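You operate a simulated robot arm through the tools that you are given. There is no shell and no other tool.

You are at the controls of a simulated robot arm. One attempt, no reset.

TASK
Move the green pump to the full small jug and pump cup M7 to the 15 line.
Fine: stand the orange stopper on the cream ring; the cup stands ready beside the full jug; once filled, slide it about a hand's width toward the ring; the other cups stay.

The check looks at the end state, three seconds after you hand in, the way a careful person would. Anything else that was tipped, shoved, dropped, spilled or broken makes it a failure. Lids that push on must go on centred and level and be pressed home; caps that screw on are set level and turned clockwise until they are tight.

THE ROBOT
A 7-joint arm with a two-finger parallel gripper, fixed in place. Base frame: the origin is at the foot of the arm, x ahead of it, y to its left, z up. Lengths are in mm, angles in degrees, forces in N, time in s.
Its first joint turns from -132.0 to 132.0 degrees. Payload 3.91 kg.
The TCP is the grasp point between the finger pads, 30 mm short of the fingertips. In the tool frame z runs along the fingers and y along their closing line. The gripper opens to 110 mm. The fingers are 20 mm wide and 10 mm thick; the gripper's body (48 by 112 mm) begins 55 mm behind the TCP.
Orientation is that of the tool frame in the base frame, as [roll, pitch, yaw] about the fixed x, y, z axes, in that order (R = Rz(yaw) Ry(pitch) Rx(roll)). With the fingers straight down and closing along the base's y, the tool's x points along the base's -x, its y along +y and its z along -z.

THE INTERFACE
- The arm moves only by the tool play_rows. Its argument "steps" is a list of rows, each an object of numbers (a shift or turn left out is 0, a gripper value left out holds the last): "tx", "ty", "tz": the shift along the tool's x, y, z in m; "wx", "wy", "wz": the turn, a rotation vector about the tool's x, y, z in degrees; "jaw": the gripper command, from -1 (shut) to 1 (fully open), values between in proportion. In form: [{"tx": .., "ty": .., "tz": .., "wx": .., "wy": .., "wz": .., "jaw": ..}, ...]. A call has 1 to 20 rows; each row shifts and turns the commanded pose from where the row before left it, along the tool's axes as they then stand. A row lasts 0.2 s, in which the tool goes at most 50 mm and 8.6 degrees; a call with a longer step from one row to the next is refused whole, and so is a gripper value outside its range. Where a pose cannot be reached the arm comes as near as it can. A force on the tool above 40 N (or 10 N above the force at the start of the call, whichever is more), or a blocked arm, ends the call early, and 0.2 s more pass. The fingers move at their own pace (about 108 mm/s each) and stop on an object; they squeeze with about 34 N. The grip force told is the motor's: it shows also when the fingers shut on nothing. Time passes only in rows, and 0.2 s behind the last, so rows that do not move let the fingers close. The reply holds the time, the measured pose of the TCP, the force on the tool along the base axes, the opening and the grip force, in the units named above and with some noise, with the torque about the TCP (base axes, N m) and any sound that the robot's microphone picked up.
- Cameras (640 x 400 px; columns grow to the right, rows downward): "scene" is fixed at [51.2, 652.1, 1464.5]; the picture's right is [-0.64, -0.77, 0.00], its down [-0.41, 0.33, -0.85] and it looks along [0.66, -0.54, -0.53] (base axes); focal length 214 px, centre (320, 200). "wrist" rides on the gripper at [72, 17, -103] in the tool frame; the picture's right is [-0.23, 0.97, 0.00], its down [-0.76, -0.18, -0.62] and it looks along [-0.61, -0.14, 0.78] (tool axes); focal length 222 px, centre (320, 200). There is no depth. A picture from a camera that has moved, and an enlarged one, comes with that camera's place and axes in the base frame and with its lens.
- grab_frame(camera): a new picture of that camera. It takes no simulated time.
- enlarge(camera, box): a new picture of the part [left, top, right, bottom] of that camera's present view, enlarged. It takes no simulated time.
- hand_in(): hands the job in; it is judged then, once.

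Places have to be worked out from the pictures, the camera data and where the tool is seen. Open the gripper and draw the arm clear of the work before you hand the job in, unless the task says otherwise.

The tools are called after "Request:" as name(argument=value, ...) on one line, values as JSON. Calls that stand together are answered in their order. play_rows: Moves the arm, as the interface text tells. Its arguments: {"type":"object","properties":{"steps":{"type":"array"}},"required":["steps"]} The other tools are called the same way: grab_frame (camera) takes a picture; enlarge (camera, box) takes an enlarged picture of a part of a camera's view; hand_in () hands the job in.

At the start:

```text
time: 0.0
position: [387.8, 328.1, 1242.4]
orientation: [180.0, 0.0, 179.9]
force: [0.5, -0.3, -0.4]
ft_torque: [-0.04, 0.01, 0.04]
gripper_width: 110.0
gripper_force: 0.1
```

scene: 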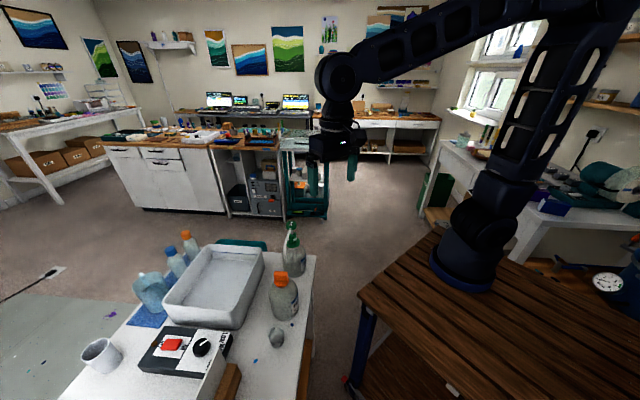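
wrist: 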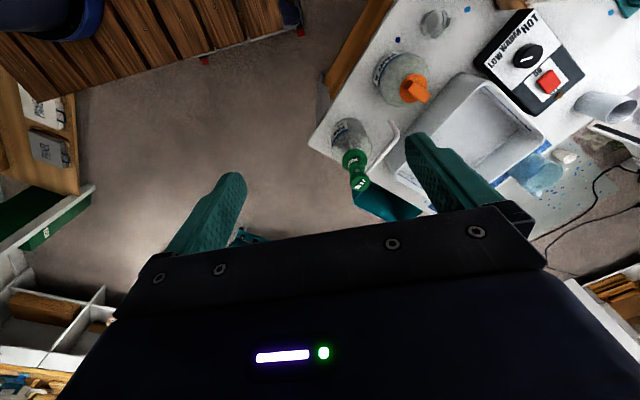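

The pictures show a white table with jugs, a basin, and a hot plate. I'll enlarge the relevant parts before I move.

Request:
enlarge(camera="scene", box=[60, 210, 330, 400])

Request:
enlarge(camera="wrist", box=[300, 0, 640, 220])

Request:
enlarge(camera="scene", box=[60, 80, 380, 280])

```text
2.11 times, centred on (195, 305) of scene
camera zoom: at [51.2, 652.1, 1464.5], right [-0.64, -0.77, 0.0], down [-0.41, 0.33, -0.85], along [0.66, -0.54, -0.53], focal length 452 px, centre (583, -21)
```

zoom: 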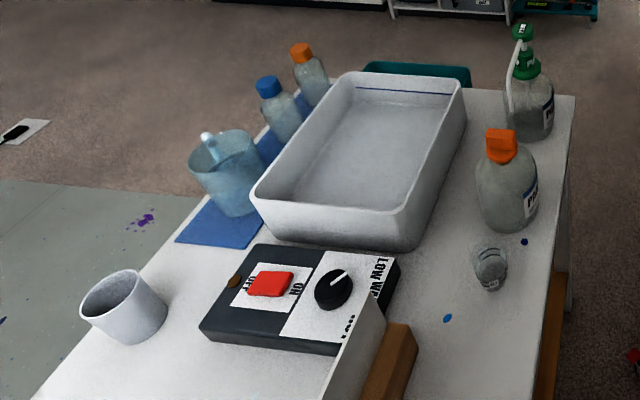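

```text
1.82 times, centred on (470, 110) of wrist
camera zoom: at [314.2, 346.0, 1345.6], right [0.23, 0.97, 0.0], down [0.76, -0.18, 0.62], along [0.61, -0.14, -0.78], focal length 404 px, centre (47, 364)
```

zoom: 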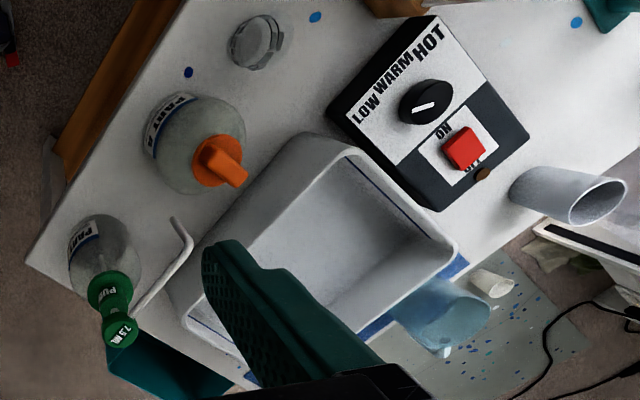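

```text
2.00 times, centred on (220, 180) of scene
camera zoom: at [51.2, 652.1, 1464.5], right [-0.64, -0.77, 0.0], down [-0.41, 0.33, -0.85], along [0.66, -0.54, -0.53], focal length 429 px, centre (520, 240)
```

zoom: 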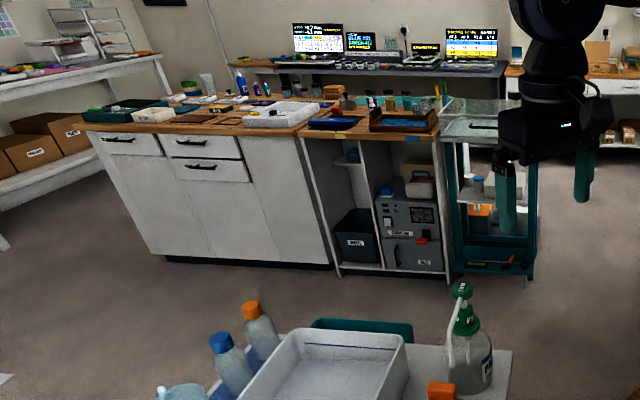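

The orange-capped jug triangulates to about (436, 481), with its top at z≈945, so the table sits around z≈800. I still haven't found the ring or the cup markings, so I'll pull the arm back and left for a wider wrist view.

Request:
play_rows(steps=[{"tx": 0.04, "ty": 0.03}, {"tx": 0.04, "ty": 0.03}, {"tx": 0.04, "ty": 0.03}, {"tx": 0.04, "ty": 0.03}, {"tx": 0.04, "ty": 0.03}])

Request:
grab_frame(camera="wrist")

Request:
grab_frame(camera="scene")

```text
time: 1.2
position: [187.1, 480.0, 1243.1]
orientation: [180.0, 0.0, -179.9]
force: [0.0, -0.7, 0.6]
ft_torque: [0.05, 0.01, -0.01]
gripper_width: 109.9
gripper_force: 0.0
```

```text
taken
camera wrist: at [112.7, 496.5, 1347.2], right [0.23, 0.97, 0.0], down [0.76, -0.18, 0.62], along [0.61, -0.14, -0.78], focal length 222 px, centre (320, 200)
```

wrist: 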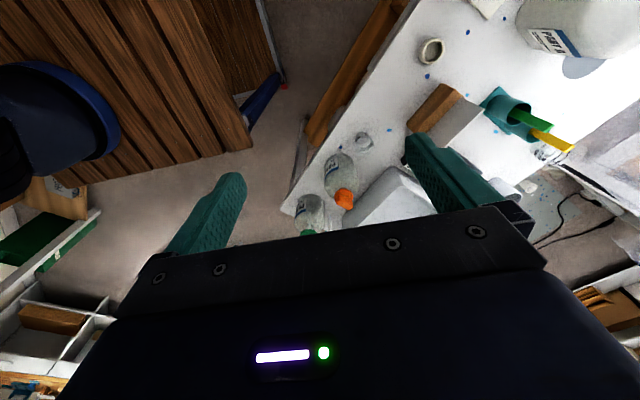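

```text
taken
```

scene: 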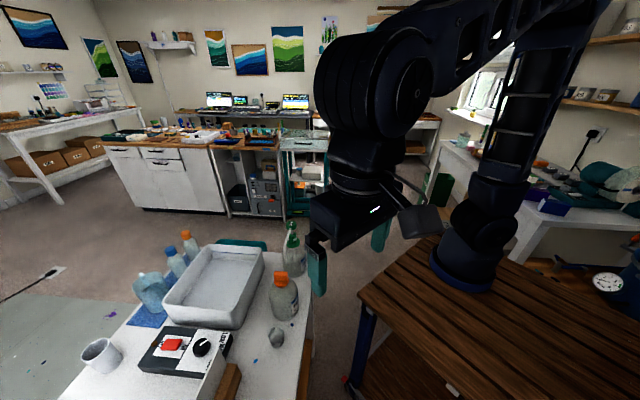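

The wrist view now shows a round ring near (209, 708) and a big PART B jug further left, so the table runs diagonally off to the left. I'll move left and yaw the tool about 46° so the camera looks squarely across the table.

Request:
play_rows(steps=[{"tx": 0.03, "ty": 0.04}, {"tx": 0.03, "ty": 0.04}, {"tx": 0.03, "ty": 0.04}, {"wz": -7.7}, {"wz": -7.7}, {"wz": -7.7}, {"wz": -7.7}, {"wz": -7.7}, {"wz": -7.7}])

Request:
grab_frame(camera="wrist")

Request:
enlarge(camera="wrist", box=[0, 0, 330, 206])

Request:
enlarge(camera="wrist", box=[310, 0, 640, 206])

```text
time: 3.2
position: [99.2, 599.6, 1242.2]
orientation: [-180.0, 0.1, -133.7]
force: [0.0, 0.2, 0.3]
ft_torque: [0.0, 0.0, 0.0]
gripper_width: 109.9
gripper_force: 0.1
```

```text
taken
camera wrist: at [35.2, 559.1, 1346.2], right [-0.55, 0.84, 0.0], down [0.65, 0.43, 0.62], along [0.52, 0.34, -0.78], focal length 222 px, centre (320, 200)
```

wrist: 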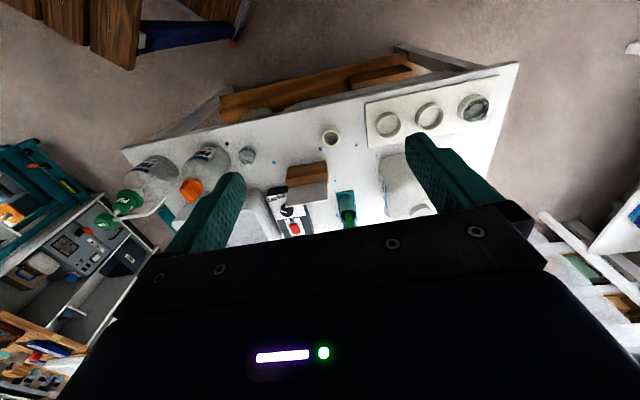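

```text
1.94 times, centred on (165, 103) of wrist
camera zoom: at [35.2, 559.1, 1346.2], right [-0.55, 0.84, 0.0], down [0.65, 0.43, 0.62], along [0.52, 0.34, -0.78], focal length 431 px, centre (621, 388)
```

zoom: 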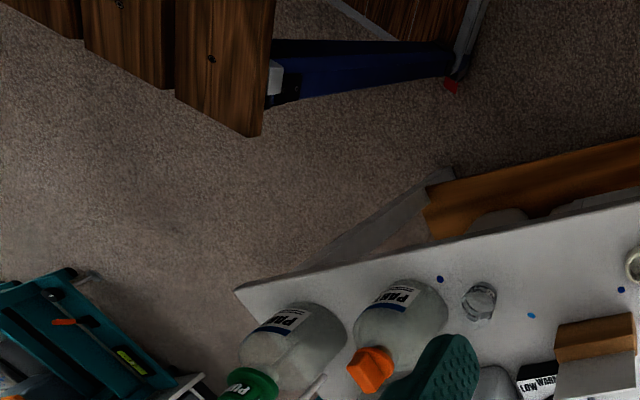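

```text
1.94 times, centred on (475, 103) of wrist
camera zoom: at [35.2, 559.1, 1346.2], right [-0.55, 0.84, 0.0], down [0.65, 0.43, 0.62], along [0.52, 0.34, -0.78], focal length 431 px, centre (19, 388)
```

zoom: 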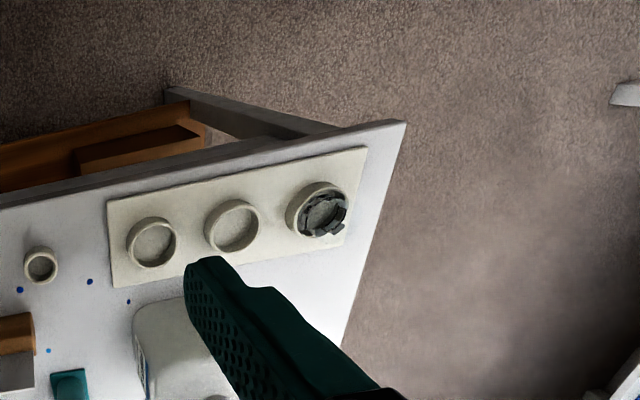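

The table holds two small jugs (one with the pump, one with the orange stopper), a clear cup, a cream ring near the middle, and a board with three more ring cups at the left end. I'll move over the jugs for a closer look at labels and levels.

Request:
play_rows(steps=[{"tx": -0.0143, "ty": -0.0401, "tz": 0.01}, {"tx": -0.0143, "ty": -0.0401, "tz": 0.01}, {"tx": -0.0143, "ty": -0.0401, "tz": 0.01}, {"tx": -0.0143, "ty": -0.0401, "tz": 0.01}, {"tx": -0.0143, "ty": -0.0401, "tz": 0.01}, {"tx": -0.0143, "ty": -0.0401, "tz": 0.01}, {"tx": -0.0143, "ty": -0.0401, "tz": 0.01}, {"tx": -0.0143, "ty": -0.0401, "tz": 0.01}])

Request:
grab_frame(camera="wrist")

Request:
enlarge(camera="wrist", box=[140, 0, 480, 212])

Request:
enlarge(camera="scene", box=[230, 210, 350, 380])

```text
time: 5.0
position: [408.9, 458.9, 1163.5]
orientation: [179.9, -0.1, -133.8]
force: [0.2, -1.2, 0.0]
ft_torque: [-0.02, -0.02, -0.01]
gripper_width: 110.1
gripper_force: 0.1
```

```text
taken
camera wrist: at [346.2, 419.7, 1267.1], right [-0.55, 0.84, 0.0], down [0.65, 0.43, 0.62], along [0.52, 0.34, -0.78], focal length 222 px, centre (320, 200)
```

wrist: 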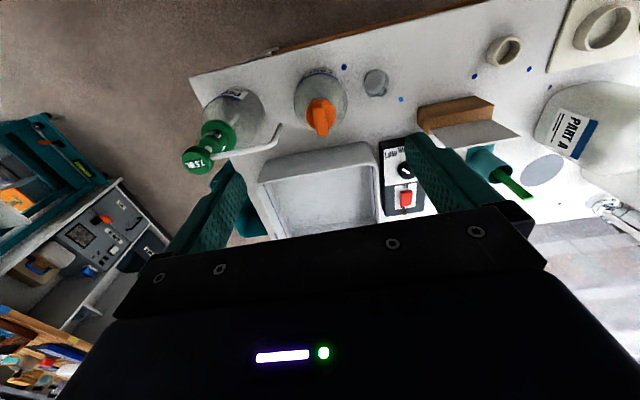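

```text
1.88 times, centred on (310, 106) of wrist
camera zoom: at [346.2, 419.7, 1267.1], right [-0.55, 0.84, 0.0], down [0.65, 0.43, 0.62], along [0.52, 0.34, -0.78], focal length 418 px, centre (339, 377)
```

zoom: 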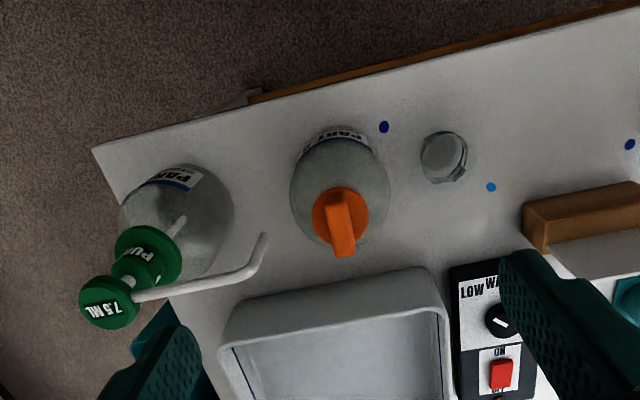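

```text
2.35 times, centred on (290, 295) of scene
camera zoom: at [51.2, 652.1, 1464.5], right [-0.64, -0.77, 0.0], down [-0.41, 0.33, -0.85], along [0.66, -0.54, -0.53], focal length 505 px, centre (391, -24)
```

zoom: 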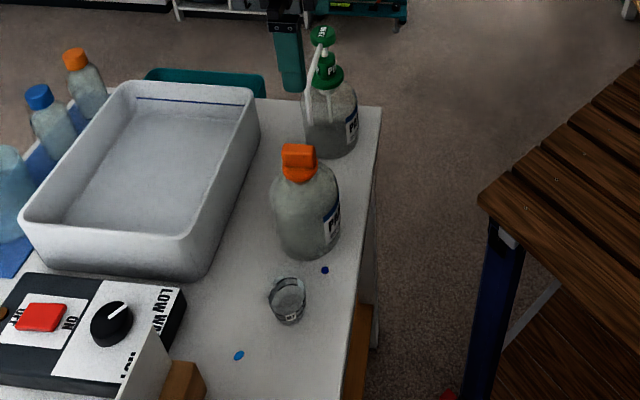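

The stoppered jug looks full to the shoulder and the pump jug about half full. I'll zoom hard on the jugs, the cup and the stopper from both cameras to check the cup label, the fit types and the spout.

Request:
enlarge(camera="scene", box=[262, 315, 294, 355])

Request:
enlarge(camera="scene", box=[250, 210, 330, 330])

Request:
enlarge(camera="wrist", box=[170, 60, 300, 180])

Request:
enlarge(camera="wrist", box=[280, 50, 410, 150])

Request:
enlarge(camera="wrist", box=[470, 0, 640, 110])

```text
10.00 times, centred on (278, 335) of scene
camera zoom: at [51.2, 652.1, 1464.5], right [-0.64, -0.77, 0.0], down [-0.41, 0.33, -0.85], along [0.66, -0.54, -0.53], focal length 2145 px, centre (740, -1150)
```

zoom: 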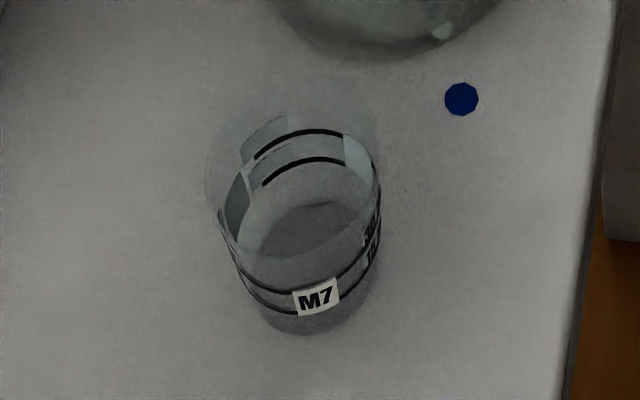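

```text
3.33 times, centred on (290, 270) of scene
camera zoom: at [51.2, 652.1, 1464.5], right [-0.64, -0.77, 0.0], down [-0.41, 0.33, -0.85], along [0.66, -0.54, -0.53], focal length 715 px, centre (420, -33)
```

zoom: 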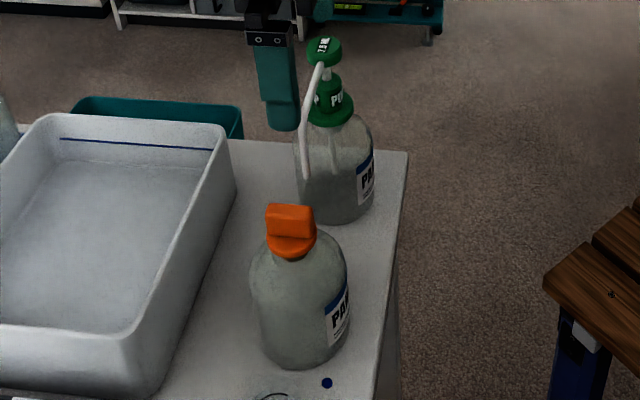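

```text
3.33 times, centred on (235, 120) of wrist
camera zoom: at [346.2, 419.7, 1267.1], right [-0.55, 0.84, 0.0], down [0.65, 0.43, 0.62], along [0.52, 0.34, -0.78], focal length 740 px, centre (603, 467)
```

zoom: 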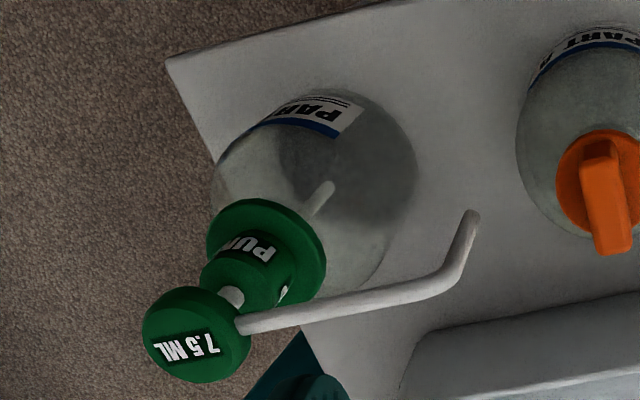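

```text
4.00 times, centred on (345, 100) of wrist
camera zoom: at [346.2, 419.7, 1267.1], right [-0.55, 0.84, 0.0], down [0.65, 0.43, 0.62], along [0.52, 0.34, -0.78], focal length 888 px, centre (220, 600)
```

zoom: 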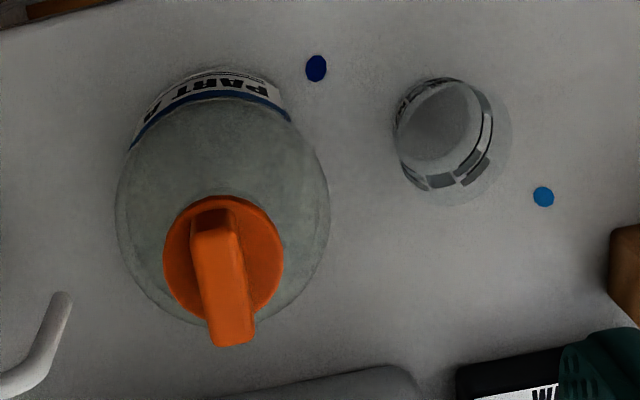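

```text
3.64 times, centred on (555, 55) of wrist
camera zoom: at [346.2, 419.7, 1267.1], right [-0.55, 0.84, 0.0], down [0.65, 0.43, 0.62], along [0.52, 0.34, -0.78], focal length 808 px, centre (-534, 727)
```

zoom: 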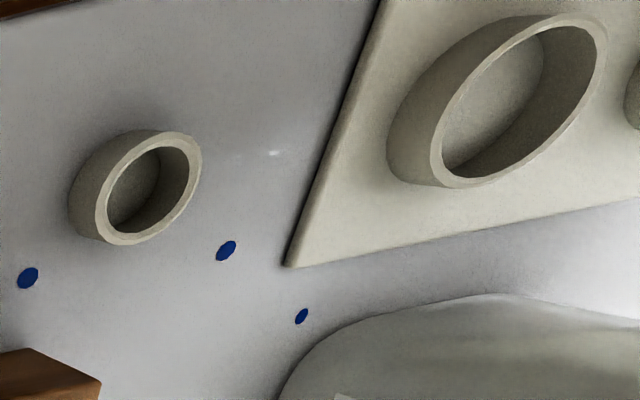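

The cup by the stoppered jug is labelled M7 and has two lines. The stopper has a bar handle that is thin along the table's length, and the pump has a flange, collar, button (7.5 ML) and spout. I'll put the wrist camera directly above the stopper for an exact plan view.

Request:
play_rows(steps=[{"tx": -0.036, "ty": -0.0075, "tz": 0.01}, {"tx": -0.036, "ty": -0.0075, "tz": 0.01}, {"tx": -0.036, "ty": -0.0075, "tz": 0.01}, {}])

Request:
grab_frame(camera="wrist")

Request:
enlarge(camera="wrist", box=[240, 0, 400, 100])

Request:
enlarge(camera="wrist", box=[120, 0, 280, 100])

```text
time: 6.0
position: [500.7, 522.6, 1132.7]
orientation: [180.0, 0.1, -133.7]
force: [0.1, -0.2, -0.7]
ft_torque: [0.0, 0.0, -0.01]
gripper_width: 109.9
gripper_force: 0.0
```

```text
taken
camera wrist: at [436.5, 482.8, 1236.1], right [-0.55, 0.84, 0.0], down [0.66, 0.43, 0.62], along [0.52, 0.34, -0.78], focal length 222 px, centre (320, 200)
```

wrist: 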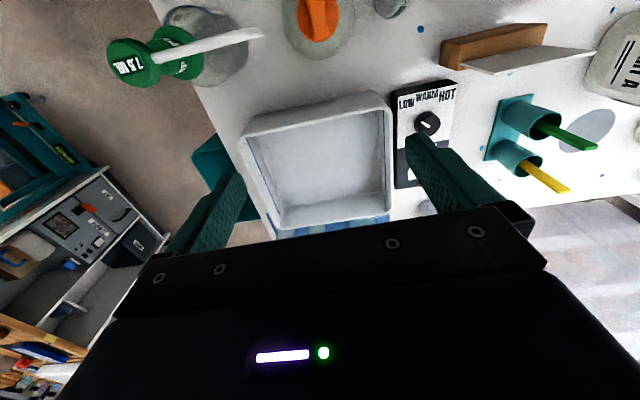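

```text
4.00 times, centred on (320, 50) of wrist
camera zoom: at [436.5, 482.8, 1236.1], right [-0.55, 0.84, 0.0], down [0.66, 0.43, 0.62], along [0.52, 0.34, -0.78], focal length 888 px, centre (320, 800)
```

zoom: 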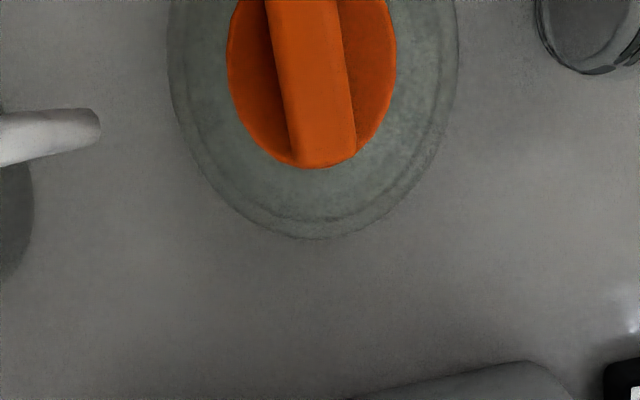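

```text
4.00 times, centred on (200, 50) of wrist
camera zoom: at [436.5, 482.8, 1236.1], right [-0.55, 0.84, 0.0], down [0.66, 0.43, 0.62], along [0.52, 0.34, -0.78], focal length 888 px, centre (800, 800)
```

zoom: 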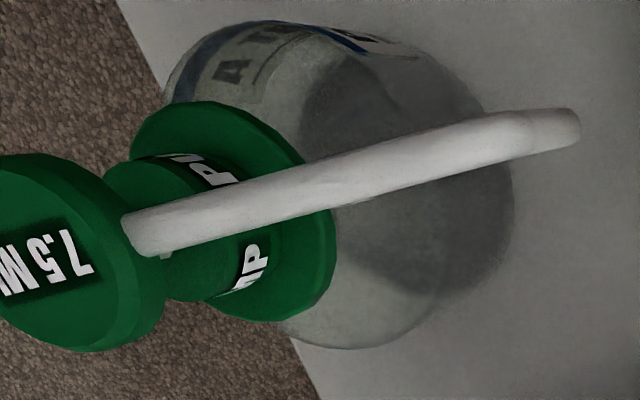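

The handle bar lies along azimuth ≈45°, which suits the present yaw, and the spout points along the table axis with about 114 mm reach. Next I'll look at the cream ring from above.

Request:
play_rows(steps=[{"tx": 0.0067, "ty": 0.0401}, {"tx": 0.0067, "ty": 0.0401}, {"tx": 0.0067, "ty": 0.0401}, {"tx": 0.0067, "ty": 0.0401}, {"tx": 0.0067, "ty": 0.0401}, {"tx": 0.0067, "ty": 0.0401}, {"tx": 0.0067, "ty": 0.0401}, {"tx": 0.0067, "ty": 0.0401}, {}])

Request:
grab_frame(camera="wrist")

Request:
enlarge(camera="wrist", box=[240, 20, 400, 120])

Request:
enlarge(camera="wrist", box=[400, 0, 640, 150])

Request:
enlarge(camera="wrist", box=[0, 0, 240, 150])

```text
time: 8.0
position: [231.3, 703.2, 1133.0]
orientation: [180.0, 0.1, -133.8]
force: [-0.2, 0.8, 0.8]
ft_torque: [-0.01, 0.03, 0.02]
gripper_width: 109.9
gripper_force: 0.0
```

```text
taken
camera wrist: at [167.0, 664.1, 1235.7], right [-0.55, 0.84, 0.0], down [0.66, 0.43, 0.62], along [0.52, 0.34, -0.78], focal length 222 px, centre (320, 200)
```

wrist: 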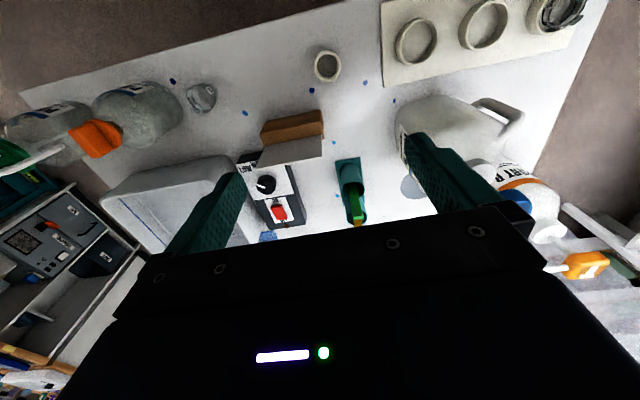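

```text
4.00 times, centred on (320, 70) of wrist
camera zoom: at [167.0, 664.1, 1235.7], right [-0.55, 0.84, 0.0], down [0.66, 0.43, 0.62], along [0.52, 0.34, -0.78], focal length 888 px, centre (320, 720)
```

zoom: 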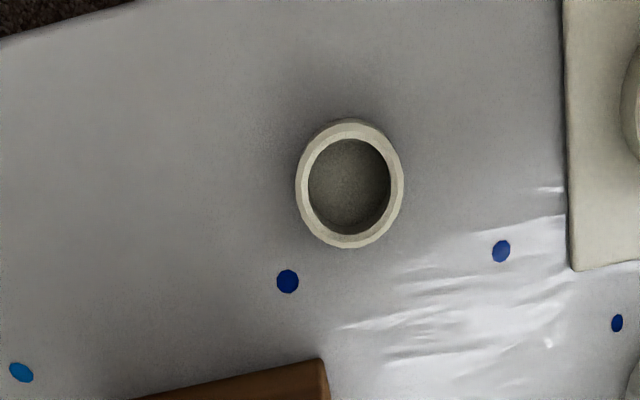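

```text
2.67 times, centred on (520, 75) of wrist
camera zoom: at [167.0, 664.1, 1235.7], right [-0.55, 0.84, 0.0], down [0.66, 0.43, 0.62], along [0.52, 0.34, -0.78], focal length 592 px, centre (-213, 533)
```

zoom: 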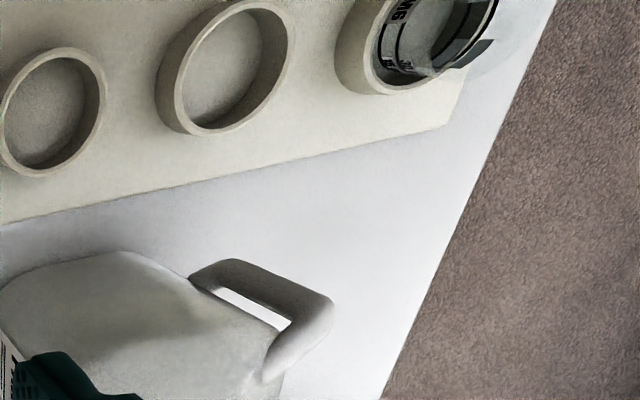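

```text
2.67 times, centred on (120, 75) of wrist
camera zoom: at [167.0, 664.1, 1235.7], right [-0.55, 0.84, 0.0], down [0.66, 0.43, 0.62], along [0.52, 0.34, -0.78], focal length 592 px, centre (853, 533)
```

zoom: 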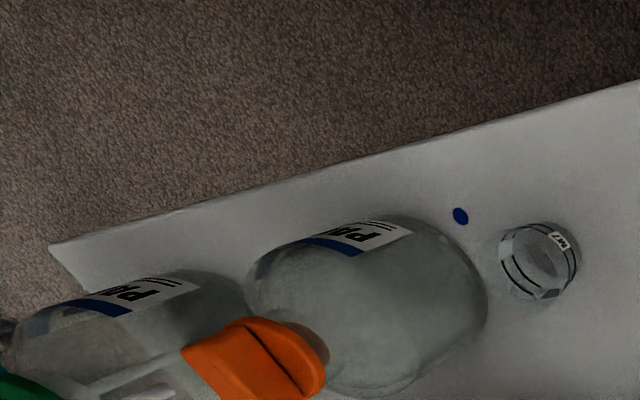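

The ring centres at about (206, 704) with a 44 mm outside diameter and a 33 mm hole, and the stopper flange is about 47 mm. I'll zoom the scene camera on the stopper and pump to pin down their heights before gripping.

Request:
enlarge(camera="scene", box=[264, 265, 304, 290])

Request:
enlarge(camera="scene", box=[270, 215, 318, 275])

Request:
enlarge(camera="scene", box=[262, 270, 310, 330])

```text
16.00 times, centred on (284, 278) of scene
camera zoom: at [51.2, 652.1, 1464.5], right [-0.64, -0.77, 0.0], down [-0.41, 0.33, -0.85], along [0.66, -0.54, -0.53], focal length 3432 px, centre (896, -1040)
```

zoom: 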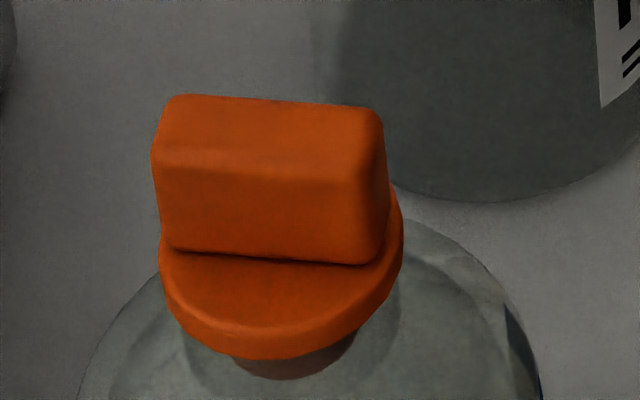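

```text
6.67 times, centred on (294, 245) of scene
camera zoom: at [51.2, 652.1, 1464.5], right [-0.64, -0.77, 0.0], down [-0.41, 0.33, -0.85], along [0.66, -0.54, -0.53], focal length 1430 px, centre (493, -100)
```

zoom: 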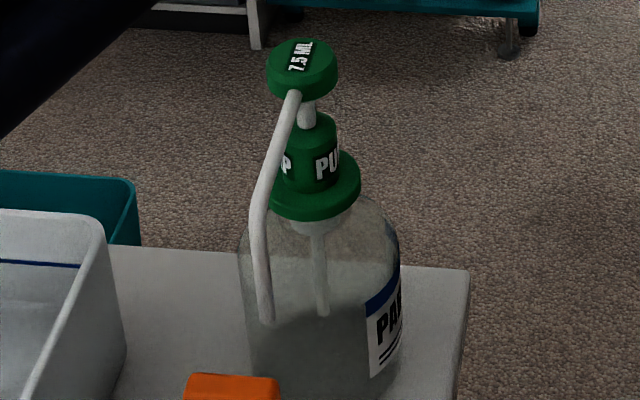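

```text
6.67 times, centred on (286, 300) of scene
camera zoom: at [51.2, 652.1, 1464.5], right [-0.64, -0.77, 0.0], down [-0.41, 0.33, -0.85], along [0.66, -0.54, -0.53], focal length 1430 px, centre (547, -467)
```

zoom: 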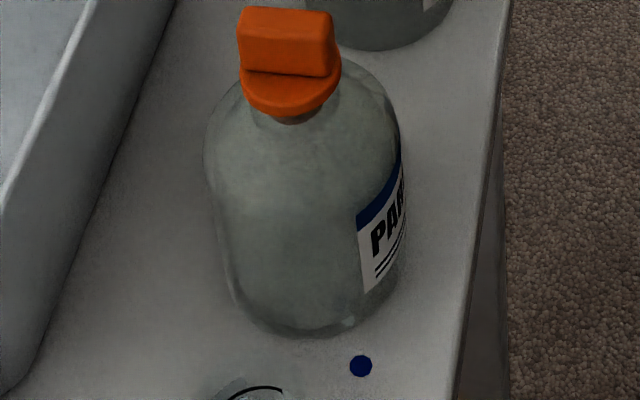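

My refined triangulation puts the stopper at about (436, 480), with its flange top at z≈940 and handle top at z≈965. The pump axis is at about (539, 371), with button top at z≈1027 and flange at z≈947. I'll go above the stopper and trim yaw to −135°.

Request:
play_rows(steps=[{"tx": 0.0028, "ty": -0.0433}, {"tx": 0.0028, "ty": -0.0433}, {"tx": 0.0028, "ty": -0.0433}, {"tx": 0.0028, "ty": -0.0433}, {"tx": 0.0028, "ty": -0.0433}, {"tx": 0.0028, "ty": -0.0433}, {"tx": 0.0028, "ty": -0.0433}, {"wz": 1.2}, {"tz": 0.02}, {"tz": 0.02}, {}])

Request:
grab_frame(camera="wrist")

Request:
enlarge(camera="wrist", box=[220, 60, 460, 210])

Request:
enlarge(camera="scene", box=[230, 190, 340, 300])

```text
time: 10.4
position: [435.7, 481.1, 1091.4]
orientation: [-180.0, 0.1, -135.0]
force: [0.4, -1.0, -0.6]
ft_torque: [-0.01, 0.01, 0.02]
gripper_width: 110.0
gripper_force: 0.1
```

```text
taken
camera wrist: at [370.9, 443.1, 1195.3], right [-0.53, 0.85, 0.0], down [0.66, 0.41, 0.62], along [0.53, 0.33, -0.78], focal length 222 px, centre (320, 200)
```

wrist: 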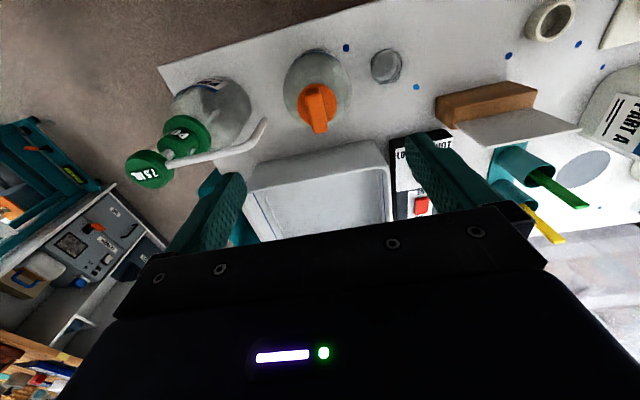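

```text
2.67 times, centred on (340, 135) of wrist
camera zoom: at [370.9, 443.1, 1195.3], right [-0.53, 0.85, 0.0], down [0.66, 0.41, 0.62], along [0.53, 0.33, -0.78], focal length 592 px, centre (267, 373)
```

zoom: 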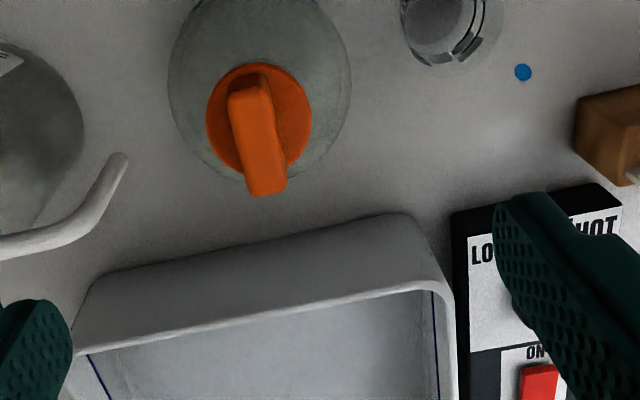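

```text
3.64 times, centred on (285, 245) of scene
camera zoom: at [51.2, 652.1, 1464.5], right [-0.64, -0.77, 0.0], down [-0.41, 0.33, -0.85], along [0.66, -0.54, -0.53], focal length 780 px, centre (447, 36)
```

zoom: 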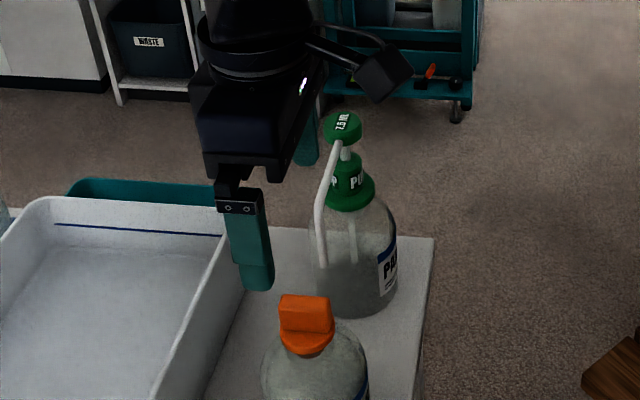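

The stopper sits within about 1–3 mm of the TCP, but the pump's spout tip is only about 55 mm to the side, where an open finger would come down. I'll narrow the opening to 46 mm before descending to just above the handle.

Request:
play_rows(steps=[{"jaw": -0.164, "tx": 0.003}, {"jaw": -0.164}, {"tz": 0.02}, {"tz": 0.02}, {"tz": 0.02}, {"tz": 0.02}, {"tz": 0.015}, {}])

Request:
grab_frame(camera="wrist")

Request:
enlarge(camera="wrist", box=[220, 60, 460, 210])

Request:
enlarge(camera="scene", box=[250, 220, 330, 300])

```text
time: 12.2
position: [434.7, 478.4, 996.9]
orientation: [-179.9, 0.1, -135.0]
force: [-0.3, 0.9, 0.1]
ft_torque: [0.02, -0.01, -0.02]
gripper_width: 46.2
gripper_force: 0.1
```

```text
taken
camera wrist: at [369.3, 441.0, 1100.5], right [-0.53, 0.85, 0.0], down [0.66, 0.41, 0.62], along [0.53, 0.33, -0.78], focal length 222 px, centre (320, 200)
```

wrist: 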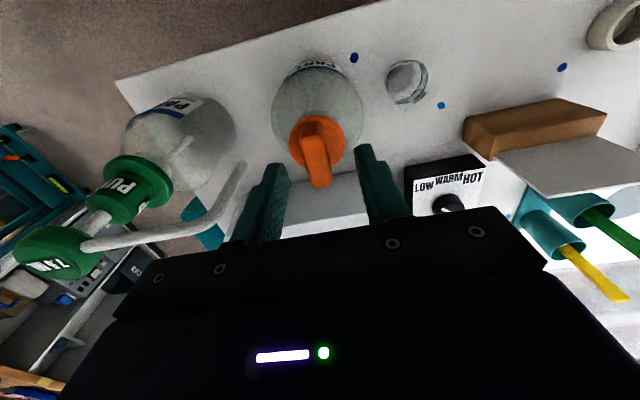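

```text
2.67 times, centred on (340, 135) of wrist
camera zoom: at [369.3, 441.0, 1100.5], right [-0.53, 0.85, 0.0], down [0.66, 0.41, 0.62], along [0.53, 0.33, -0.78], focal length 592 px, centre (267, 373)
```

zoom: 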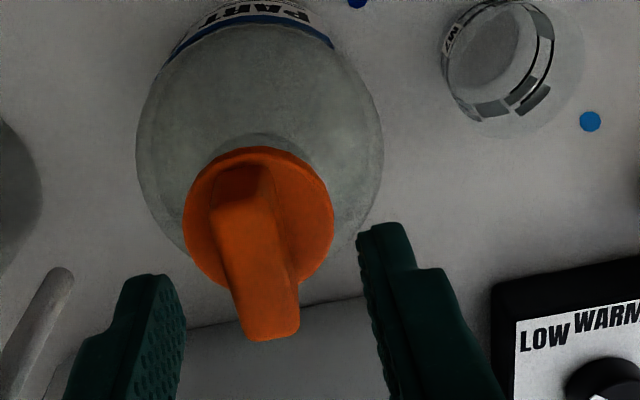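

```text
5.00 times, centred on (290, 260) of scene
camera zoom: at [51.2, 652.1, 1464.5], right [-0.64, -0.77, 0.0], down [-0.41, 0.33, -0.85], along [0.66, -0.54, -0.53], focal length 1072 px, centre (470, -100)
```

zoom: 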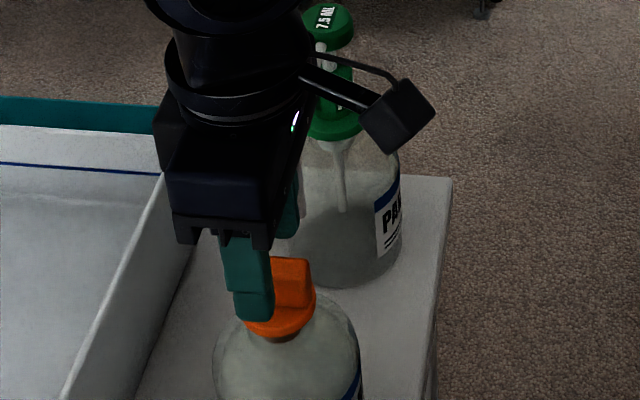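

The handle is between the fingers to within about 1 mm, and the flange top reads about 931–940. I'll descend 24 mm so the tips stay just above the flange, then close on the handle.

Request:
play_rows(steps=[{"tz": 0.012}, {"tz": 0.012}, {}])

Request:
enlarge(camera="scene", box=[262, 255, 310, 285])

Request:
enlarge(camera="wrist", box=[240, 80, 400, 200])

```text
time: 13.0
position: [434.6, 478.3, 973.2]
orientation: [-180.0, -0.1, -135.0]
force: [0.0, -0.8, -0.2]
ft_torque: [-0.02, 0.0, -0.02]
gripper_width: 46.0
gripper_force: 0.1
```

```text
13.33 times, centred on (286, 270) of scene
camera zoom: at [51.2, 652.1, 1464.5], right [-0.64, -0.77, 0.0], down [-0.41, 0.33, -0.85], along [0.66, -0.54, -0.53], focal length 2860 px, centre (773, -733)
```

zoom: 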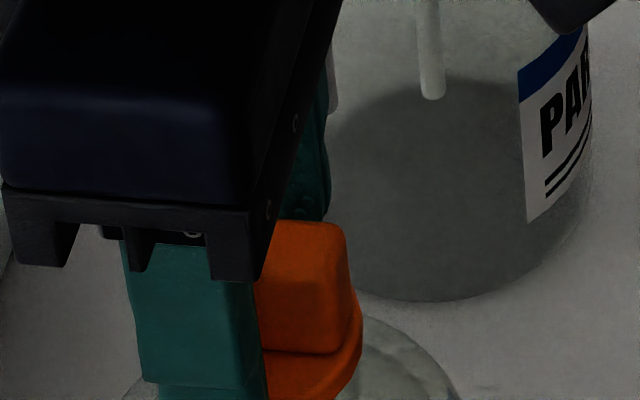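

```text
3.33 times, centred on (320, 140) of wrist
camera zoom: at [369.8, 439.8, 1077.3], right [-0.53, 0.85, 0.0], down [0.66, 0.41, 0.62], along [0.53, 0.33, -0.78], focal length 740 px, centre (320, 400)
```

zoom: 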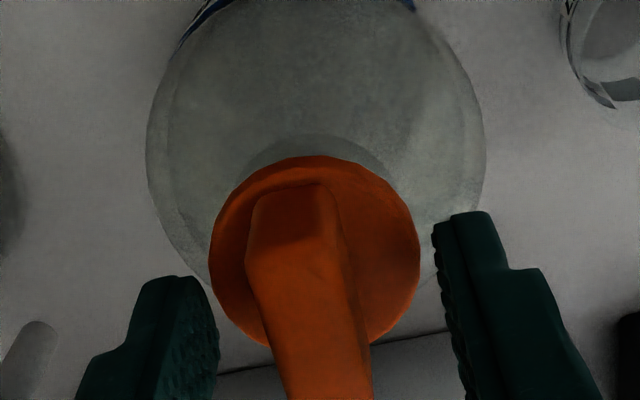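

The handle's centre is a few mm toward the near side of the fingers, so I'll shift 5 mm that way and close on it.

Request:
play_rows(steps=[{"tx": 0.005}, {}, {"jaw": -1}, {"jaw": -1}, {"jaw": -1}])

Request:
enlarge(camera="scene", box=[255, 245, 320, 310])

Request:
enlarge(camera="wrist", box=[240, 80, 400, 200])

```text
time: 14.2
position: [430.9, 474.2, 974.2]
orientation: [179.9, 0.0, -134.9]
force: [0.5, 0.4, 0.9]
ft_torque: [0.03, -0.01, -0.01]
gripper_width: 14.8
gripper_force: 33.5
```

```text
6.15 times, centred on (288, 278) of scene
camera zoom: at [51.2, 652.1, 1464.5], right [-0.64, -0.77, 0.0], down [-0.41, 0.33, -0.85], along [0.66, -0.54, -0.53], focal length 1320 px, centre (520, -277)
```

zoom: 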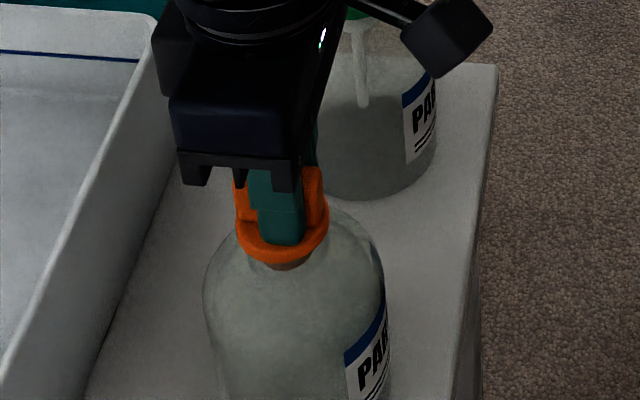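

```text
3.33 times, centred on (320, 140) of wrist
camera zoom: at [366.1, 436.3, 1077.2], right [-0.53, 0.85, 0.0], down [0.66, 0.41, 0.62], along [0.53, 0.33, -0.78], focal length 740 px, centre (320, 400)
```

zoom: 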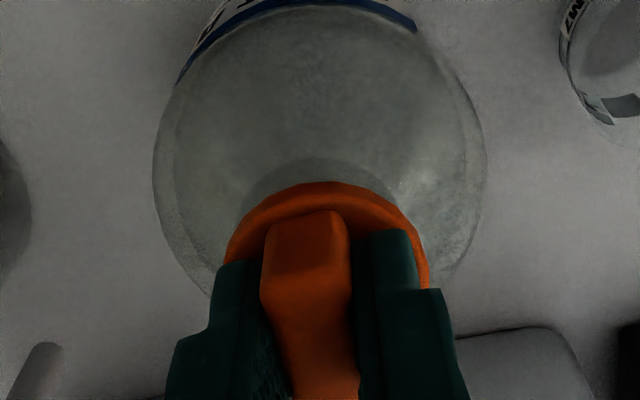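

The grip holds at 14.8 mm on the handle, nicely centred. I'll lift slowly and watch the force to learn whether it's a pull-out stopper.

Request:
play_rows(steps=[{"tz": -0.004}, {"tz": -0.004}, {"tz": -0.004}, {"tz": -0.004}, {"tz": -0.004}])

Request:
enlarge(camera="scene", box=[250, 245, 320, 335])

```text
time: 15.4
position: [430.0, 474.8, 992.9]
orientation: [180.0, 0.0, -135.1]
force: [0.3, 0.0, -0.4]
ft_torque: [0.03, -0.02, -0.02]
gripper_width: 15.1
gripper_force: 34.1
```

```text
4.44 times, centred on (285, 290) of scene
camera zoom: at [51.2, 652.1, 1464.5], right [-0.64, -0.77, 0.0], down [-0.41, 0.33, -0.85], along [0.66, -0.54, -0.53], focal length 953 px, centre (476, -200)
```

zoom: 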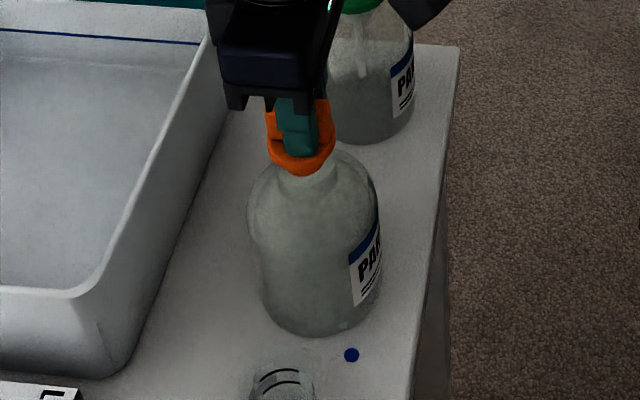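

It lifts out with almost no force and the jug stays put. I'll continue up to about z=1110 and look at the plug underneath.

Request:
play_rows(steps=[{"tz": -0.03}, {"tz": -0.03}, {"tz": -0.03}, {"tz": -0.03}, {}])

Request:
enlarge(camera="scene", box=[220, 160, 340, 340])

Request:
enlarge(camera="wrist", box=[240, 80, 400, 200])

Request:
enlarge(camera="scene", box=[264, 175, 312, 220])

```text
time: 16.6
position: [430.8, 473.4, 1113.8]
orientation: [180.0, 0.0, -135.0]
force: [-0.5, 0.2, -0.1]
ft_torque: [-0.02, 0.02, -0.03]
gripper_width: 14.9
gripper_force: 34.3
```

```text
2.22 times, centred on (280, 250) of scene
camera zoom: at [51.2, 652.1, 1464.5], right [-0.64, -0.77, 0.0], down [-0.41, 0.33, -0.85], along [0.66, -0.54, -0.53], focal length 477 px, centre (409, 89)
```

zoom: 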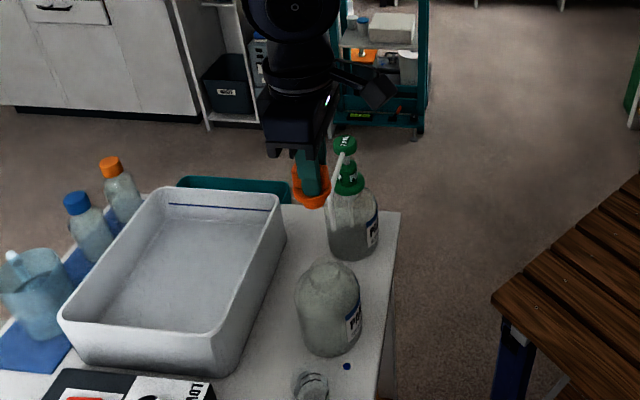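

```text
3.33 times, centred on (320, 140) of wrist
camera zoom: at [366.3, 435.3, 1216.9], right [-0.53, 0.85, 0.0], down [0.66, 0.41, 0.62], along [0.53, 0.33, -0.78], focal length 740 px, centre (320, 400)
```

zoom: 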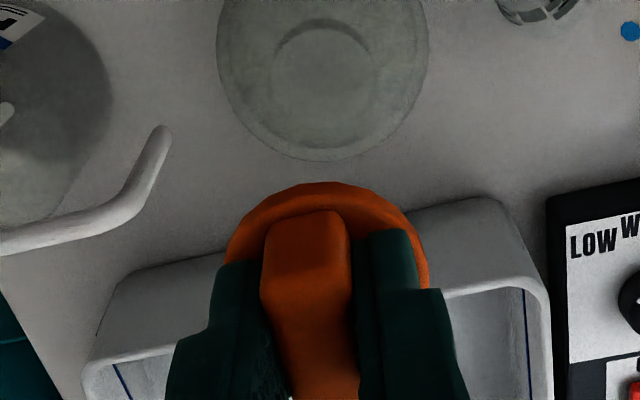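

```text
8.89 times, centred on (288, 198) of scene
camera zoom: at [51.2, 652.1, 1464.5], right [-0.64, -0.77, 0.0], down [-0.41, 0.33, -0.85], along [0.66, -0.54, -0.53], focal length 1906 px, centre (604, 222)
```

zoom: 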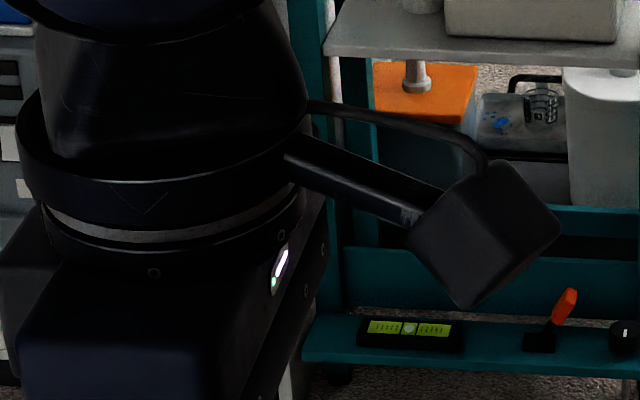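

The stopper is out and the jug's neck is open. I'll zoom on the plug hanging in the gripper to learn its length.

Request:
enlarge(camera="scene", box=[256, 225, 296, 260])

Request:
enlarge(camera="scene", box=[262, 270, 310, 330])

```text
11.43 times, centred on (276, 242) of scene
camera zoom: at [51.2, 652.1, 1464.5], right [-0.64, -0.77, 0.0], down [-0.41, 0.33, -0.85], along [0.66, -0.54, -0.53], focal length 2451 px, centre (823, -286)
```

zoom: 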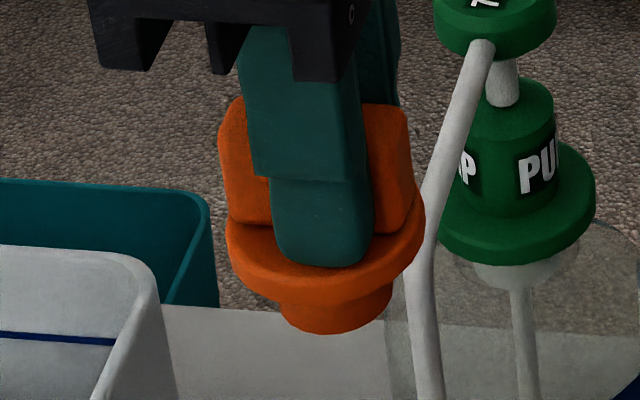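

```text
6.67 times, centred on (286, 300) of scene
camera zoom: at [51.2, 652.1, 1464.5], right [-0.64, -0.77, 0.0], down [-0.41, 0.33, -0.85], along [0.66, -0.54, -0.53], focal length 1430 px, centre (547, -467)
```

zoom: 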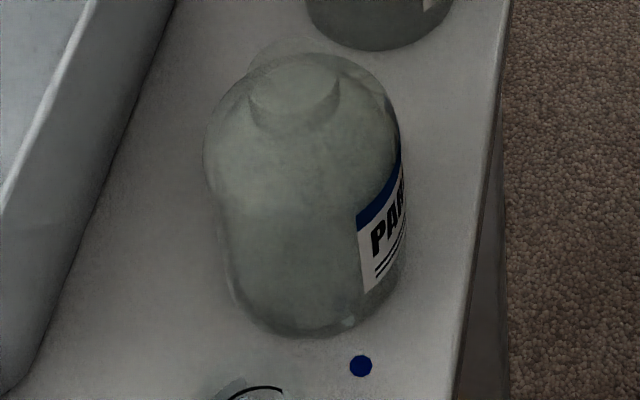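

The plug is about 25 mm across and 19 mm long, so it fits the ring's 33 mm hole. All the items appear to lie on one line parallel to the table, so I'll carry the stopper straight along to above the ring.

Request:
play_rows(steps=[{"ty": 0.0402}, {"ty": 0.0402}, {"ty": 0.0402}, {"ty": 0.0402}, {"ty": 0.0402}, {"ty": 0.0402}, {"ty": 0.0402}, {"ty": 0.0402}, {}])

Request:
grab_frame(camera="wrist")

Request:
enlarge(camera="wrist", box=[240, 30, 400, 170])

Request:
grab_frame(camera="scene")

```text
time: 18.6
position: [204.0, 703.2, 1114.8]
orientation: [-180.0, 0.0, -135.0]
force: [0.7, -0.2, -0.1]
ft_torque: [-0.03, 0.01, -0.03]
gripper_width: 15.0
gripper_force: 33.6
```

```text
taken
camera wrist: at [139.4, 664.3, 1217.7], right [-0.53, 0.85, 0.0], down [0.66, 0.41, 0.62], along [0.53, 0.33, -0.78], focal length 222 px, centre (320, 200)
```

wrist: 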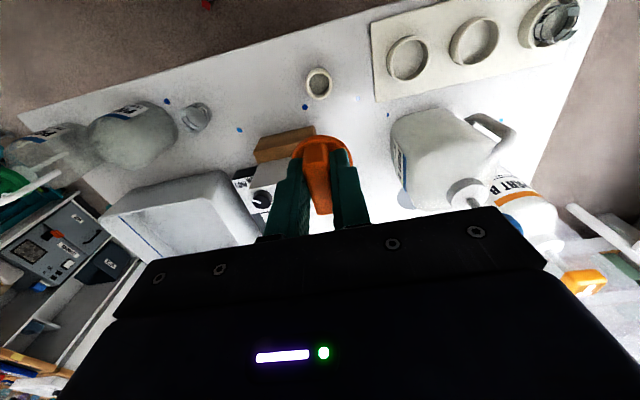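

```text
2.86 times, centred on (320, 100) of wrist
camera zoom: at [139.4, 664.3, 1217.7], right [-0.53, 0.85, 0.0], down [0.66, 0.41, 0.62], along [0.53, 0.33, -0.78], focal length 635 px, centre (320, 486)
```

zoom: 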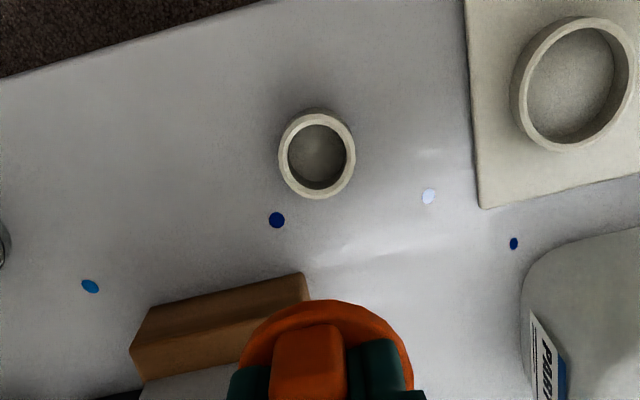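

```text
taken
```

scene: 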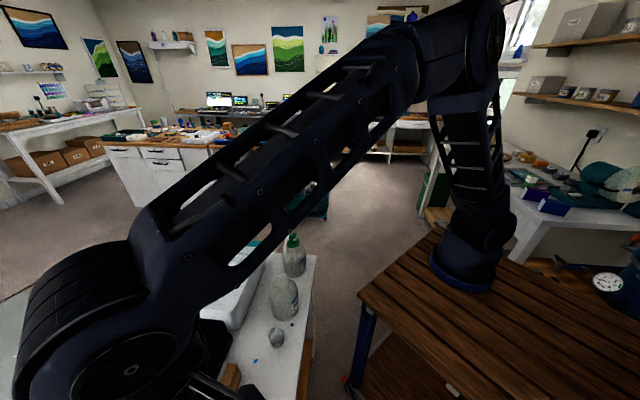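

With the stopper about 5 mm toward +n in the grip (both cameras agree), the ring is at (206, 703). I'll correct by 3 mm and 1.6 mm, then descend to just above the ring.

Request:
play_rows(steps=[{"tx": 0.003, "ty": -0.0016}, {"tz": 0.04}, {"tz": 0.04}, {"tz": 0.04}, {"tz": 0.04}, {"tz": 0.04}, {"tz": 0.008}, {}])

Request:
grab_frame(camera="wrist")

Request:
enlarge(camera="wrist", box=[240, 70, 400, 190])

```text
time: 20.4
position: [203.0, 699.0, 904.9]
orientation: [180.0, 0.1, -135.1]
force: [1.0, -0.5, 0.4]
ft_torque: [-0.01, -0.01, 0.0]
gripper_width: 14.7
gripper_force: 34.3
```

```text
taken
camera wrist: at [137.9, 660.9, 1009.6], right [-0.53, 0.85, 0.0], down [0.66, 0.41, 0.62], along [0.53, 0.33, -0.78], focal length 222 px, centre (320, 200)
```

wrist: 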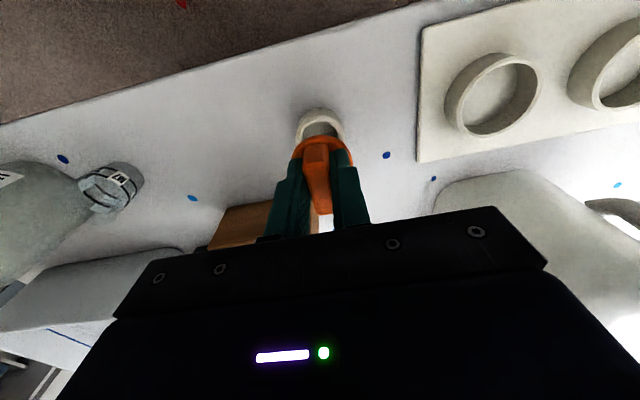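

```text
3.33 times, centred on (320, 130) of wrist
camera zoom: at [137.9, 660.9, 1009.6], right [-0.53, 0.85, 0.0], down [0.66, 0.41, 0.62], along [0.53, 0.33, -0.78], focal length 740 px, centre (320, 433)
```

zoom: 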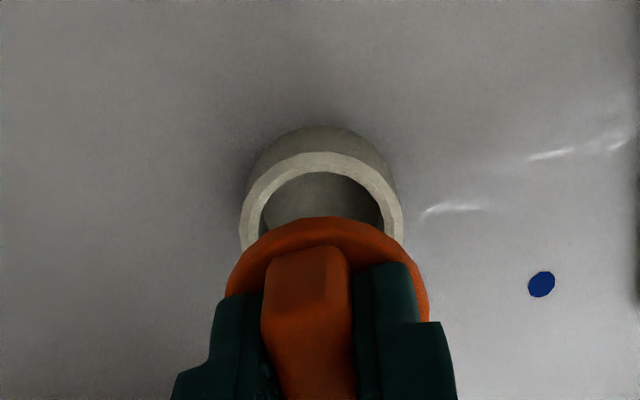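

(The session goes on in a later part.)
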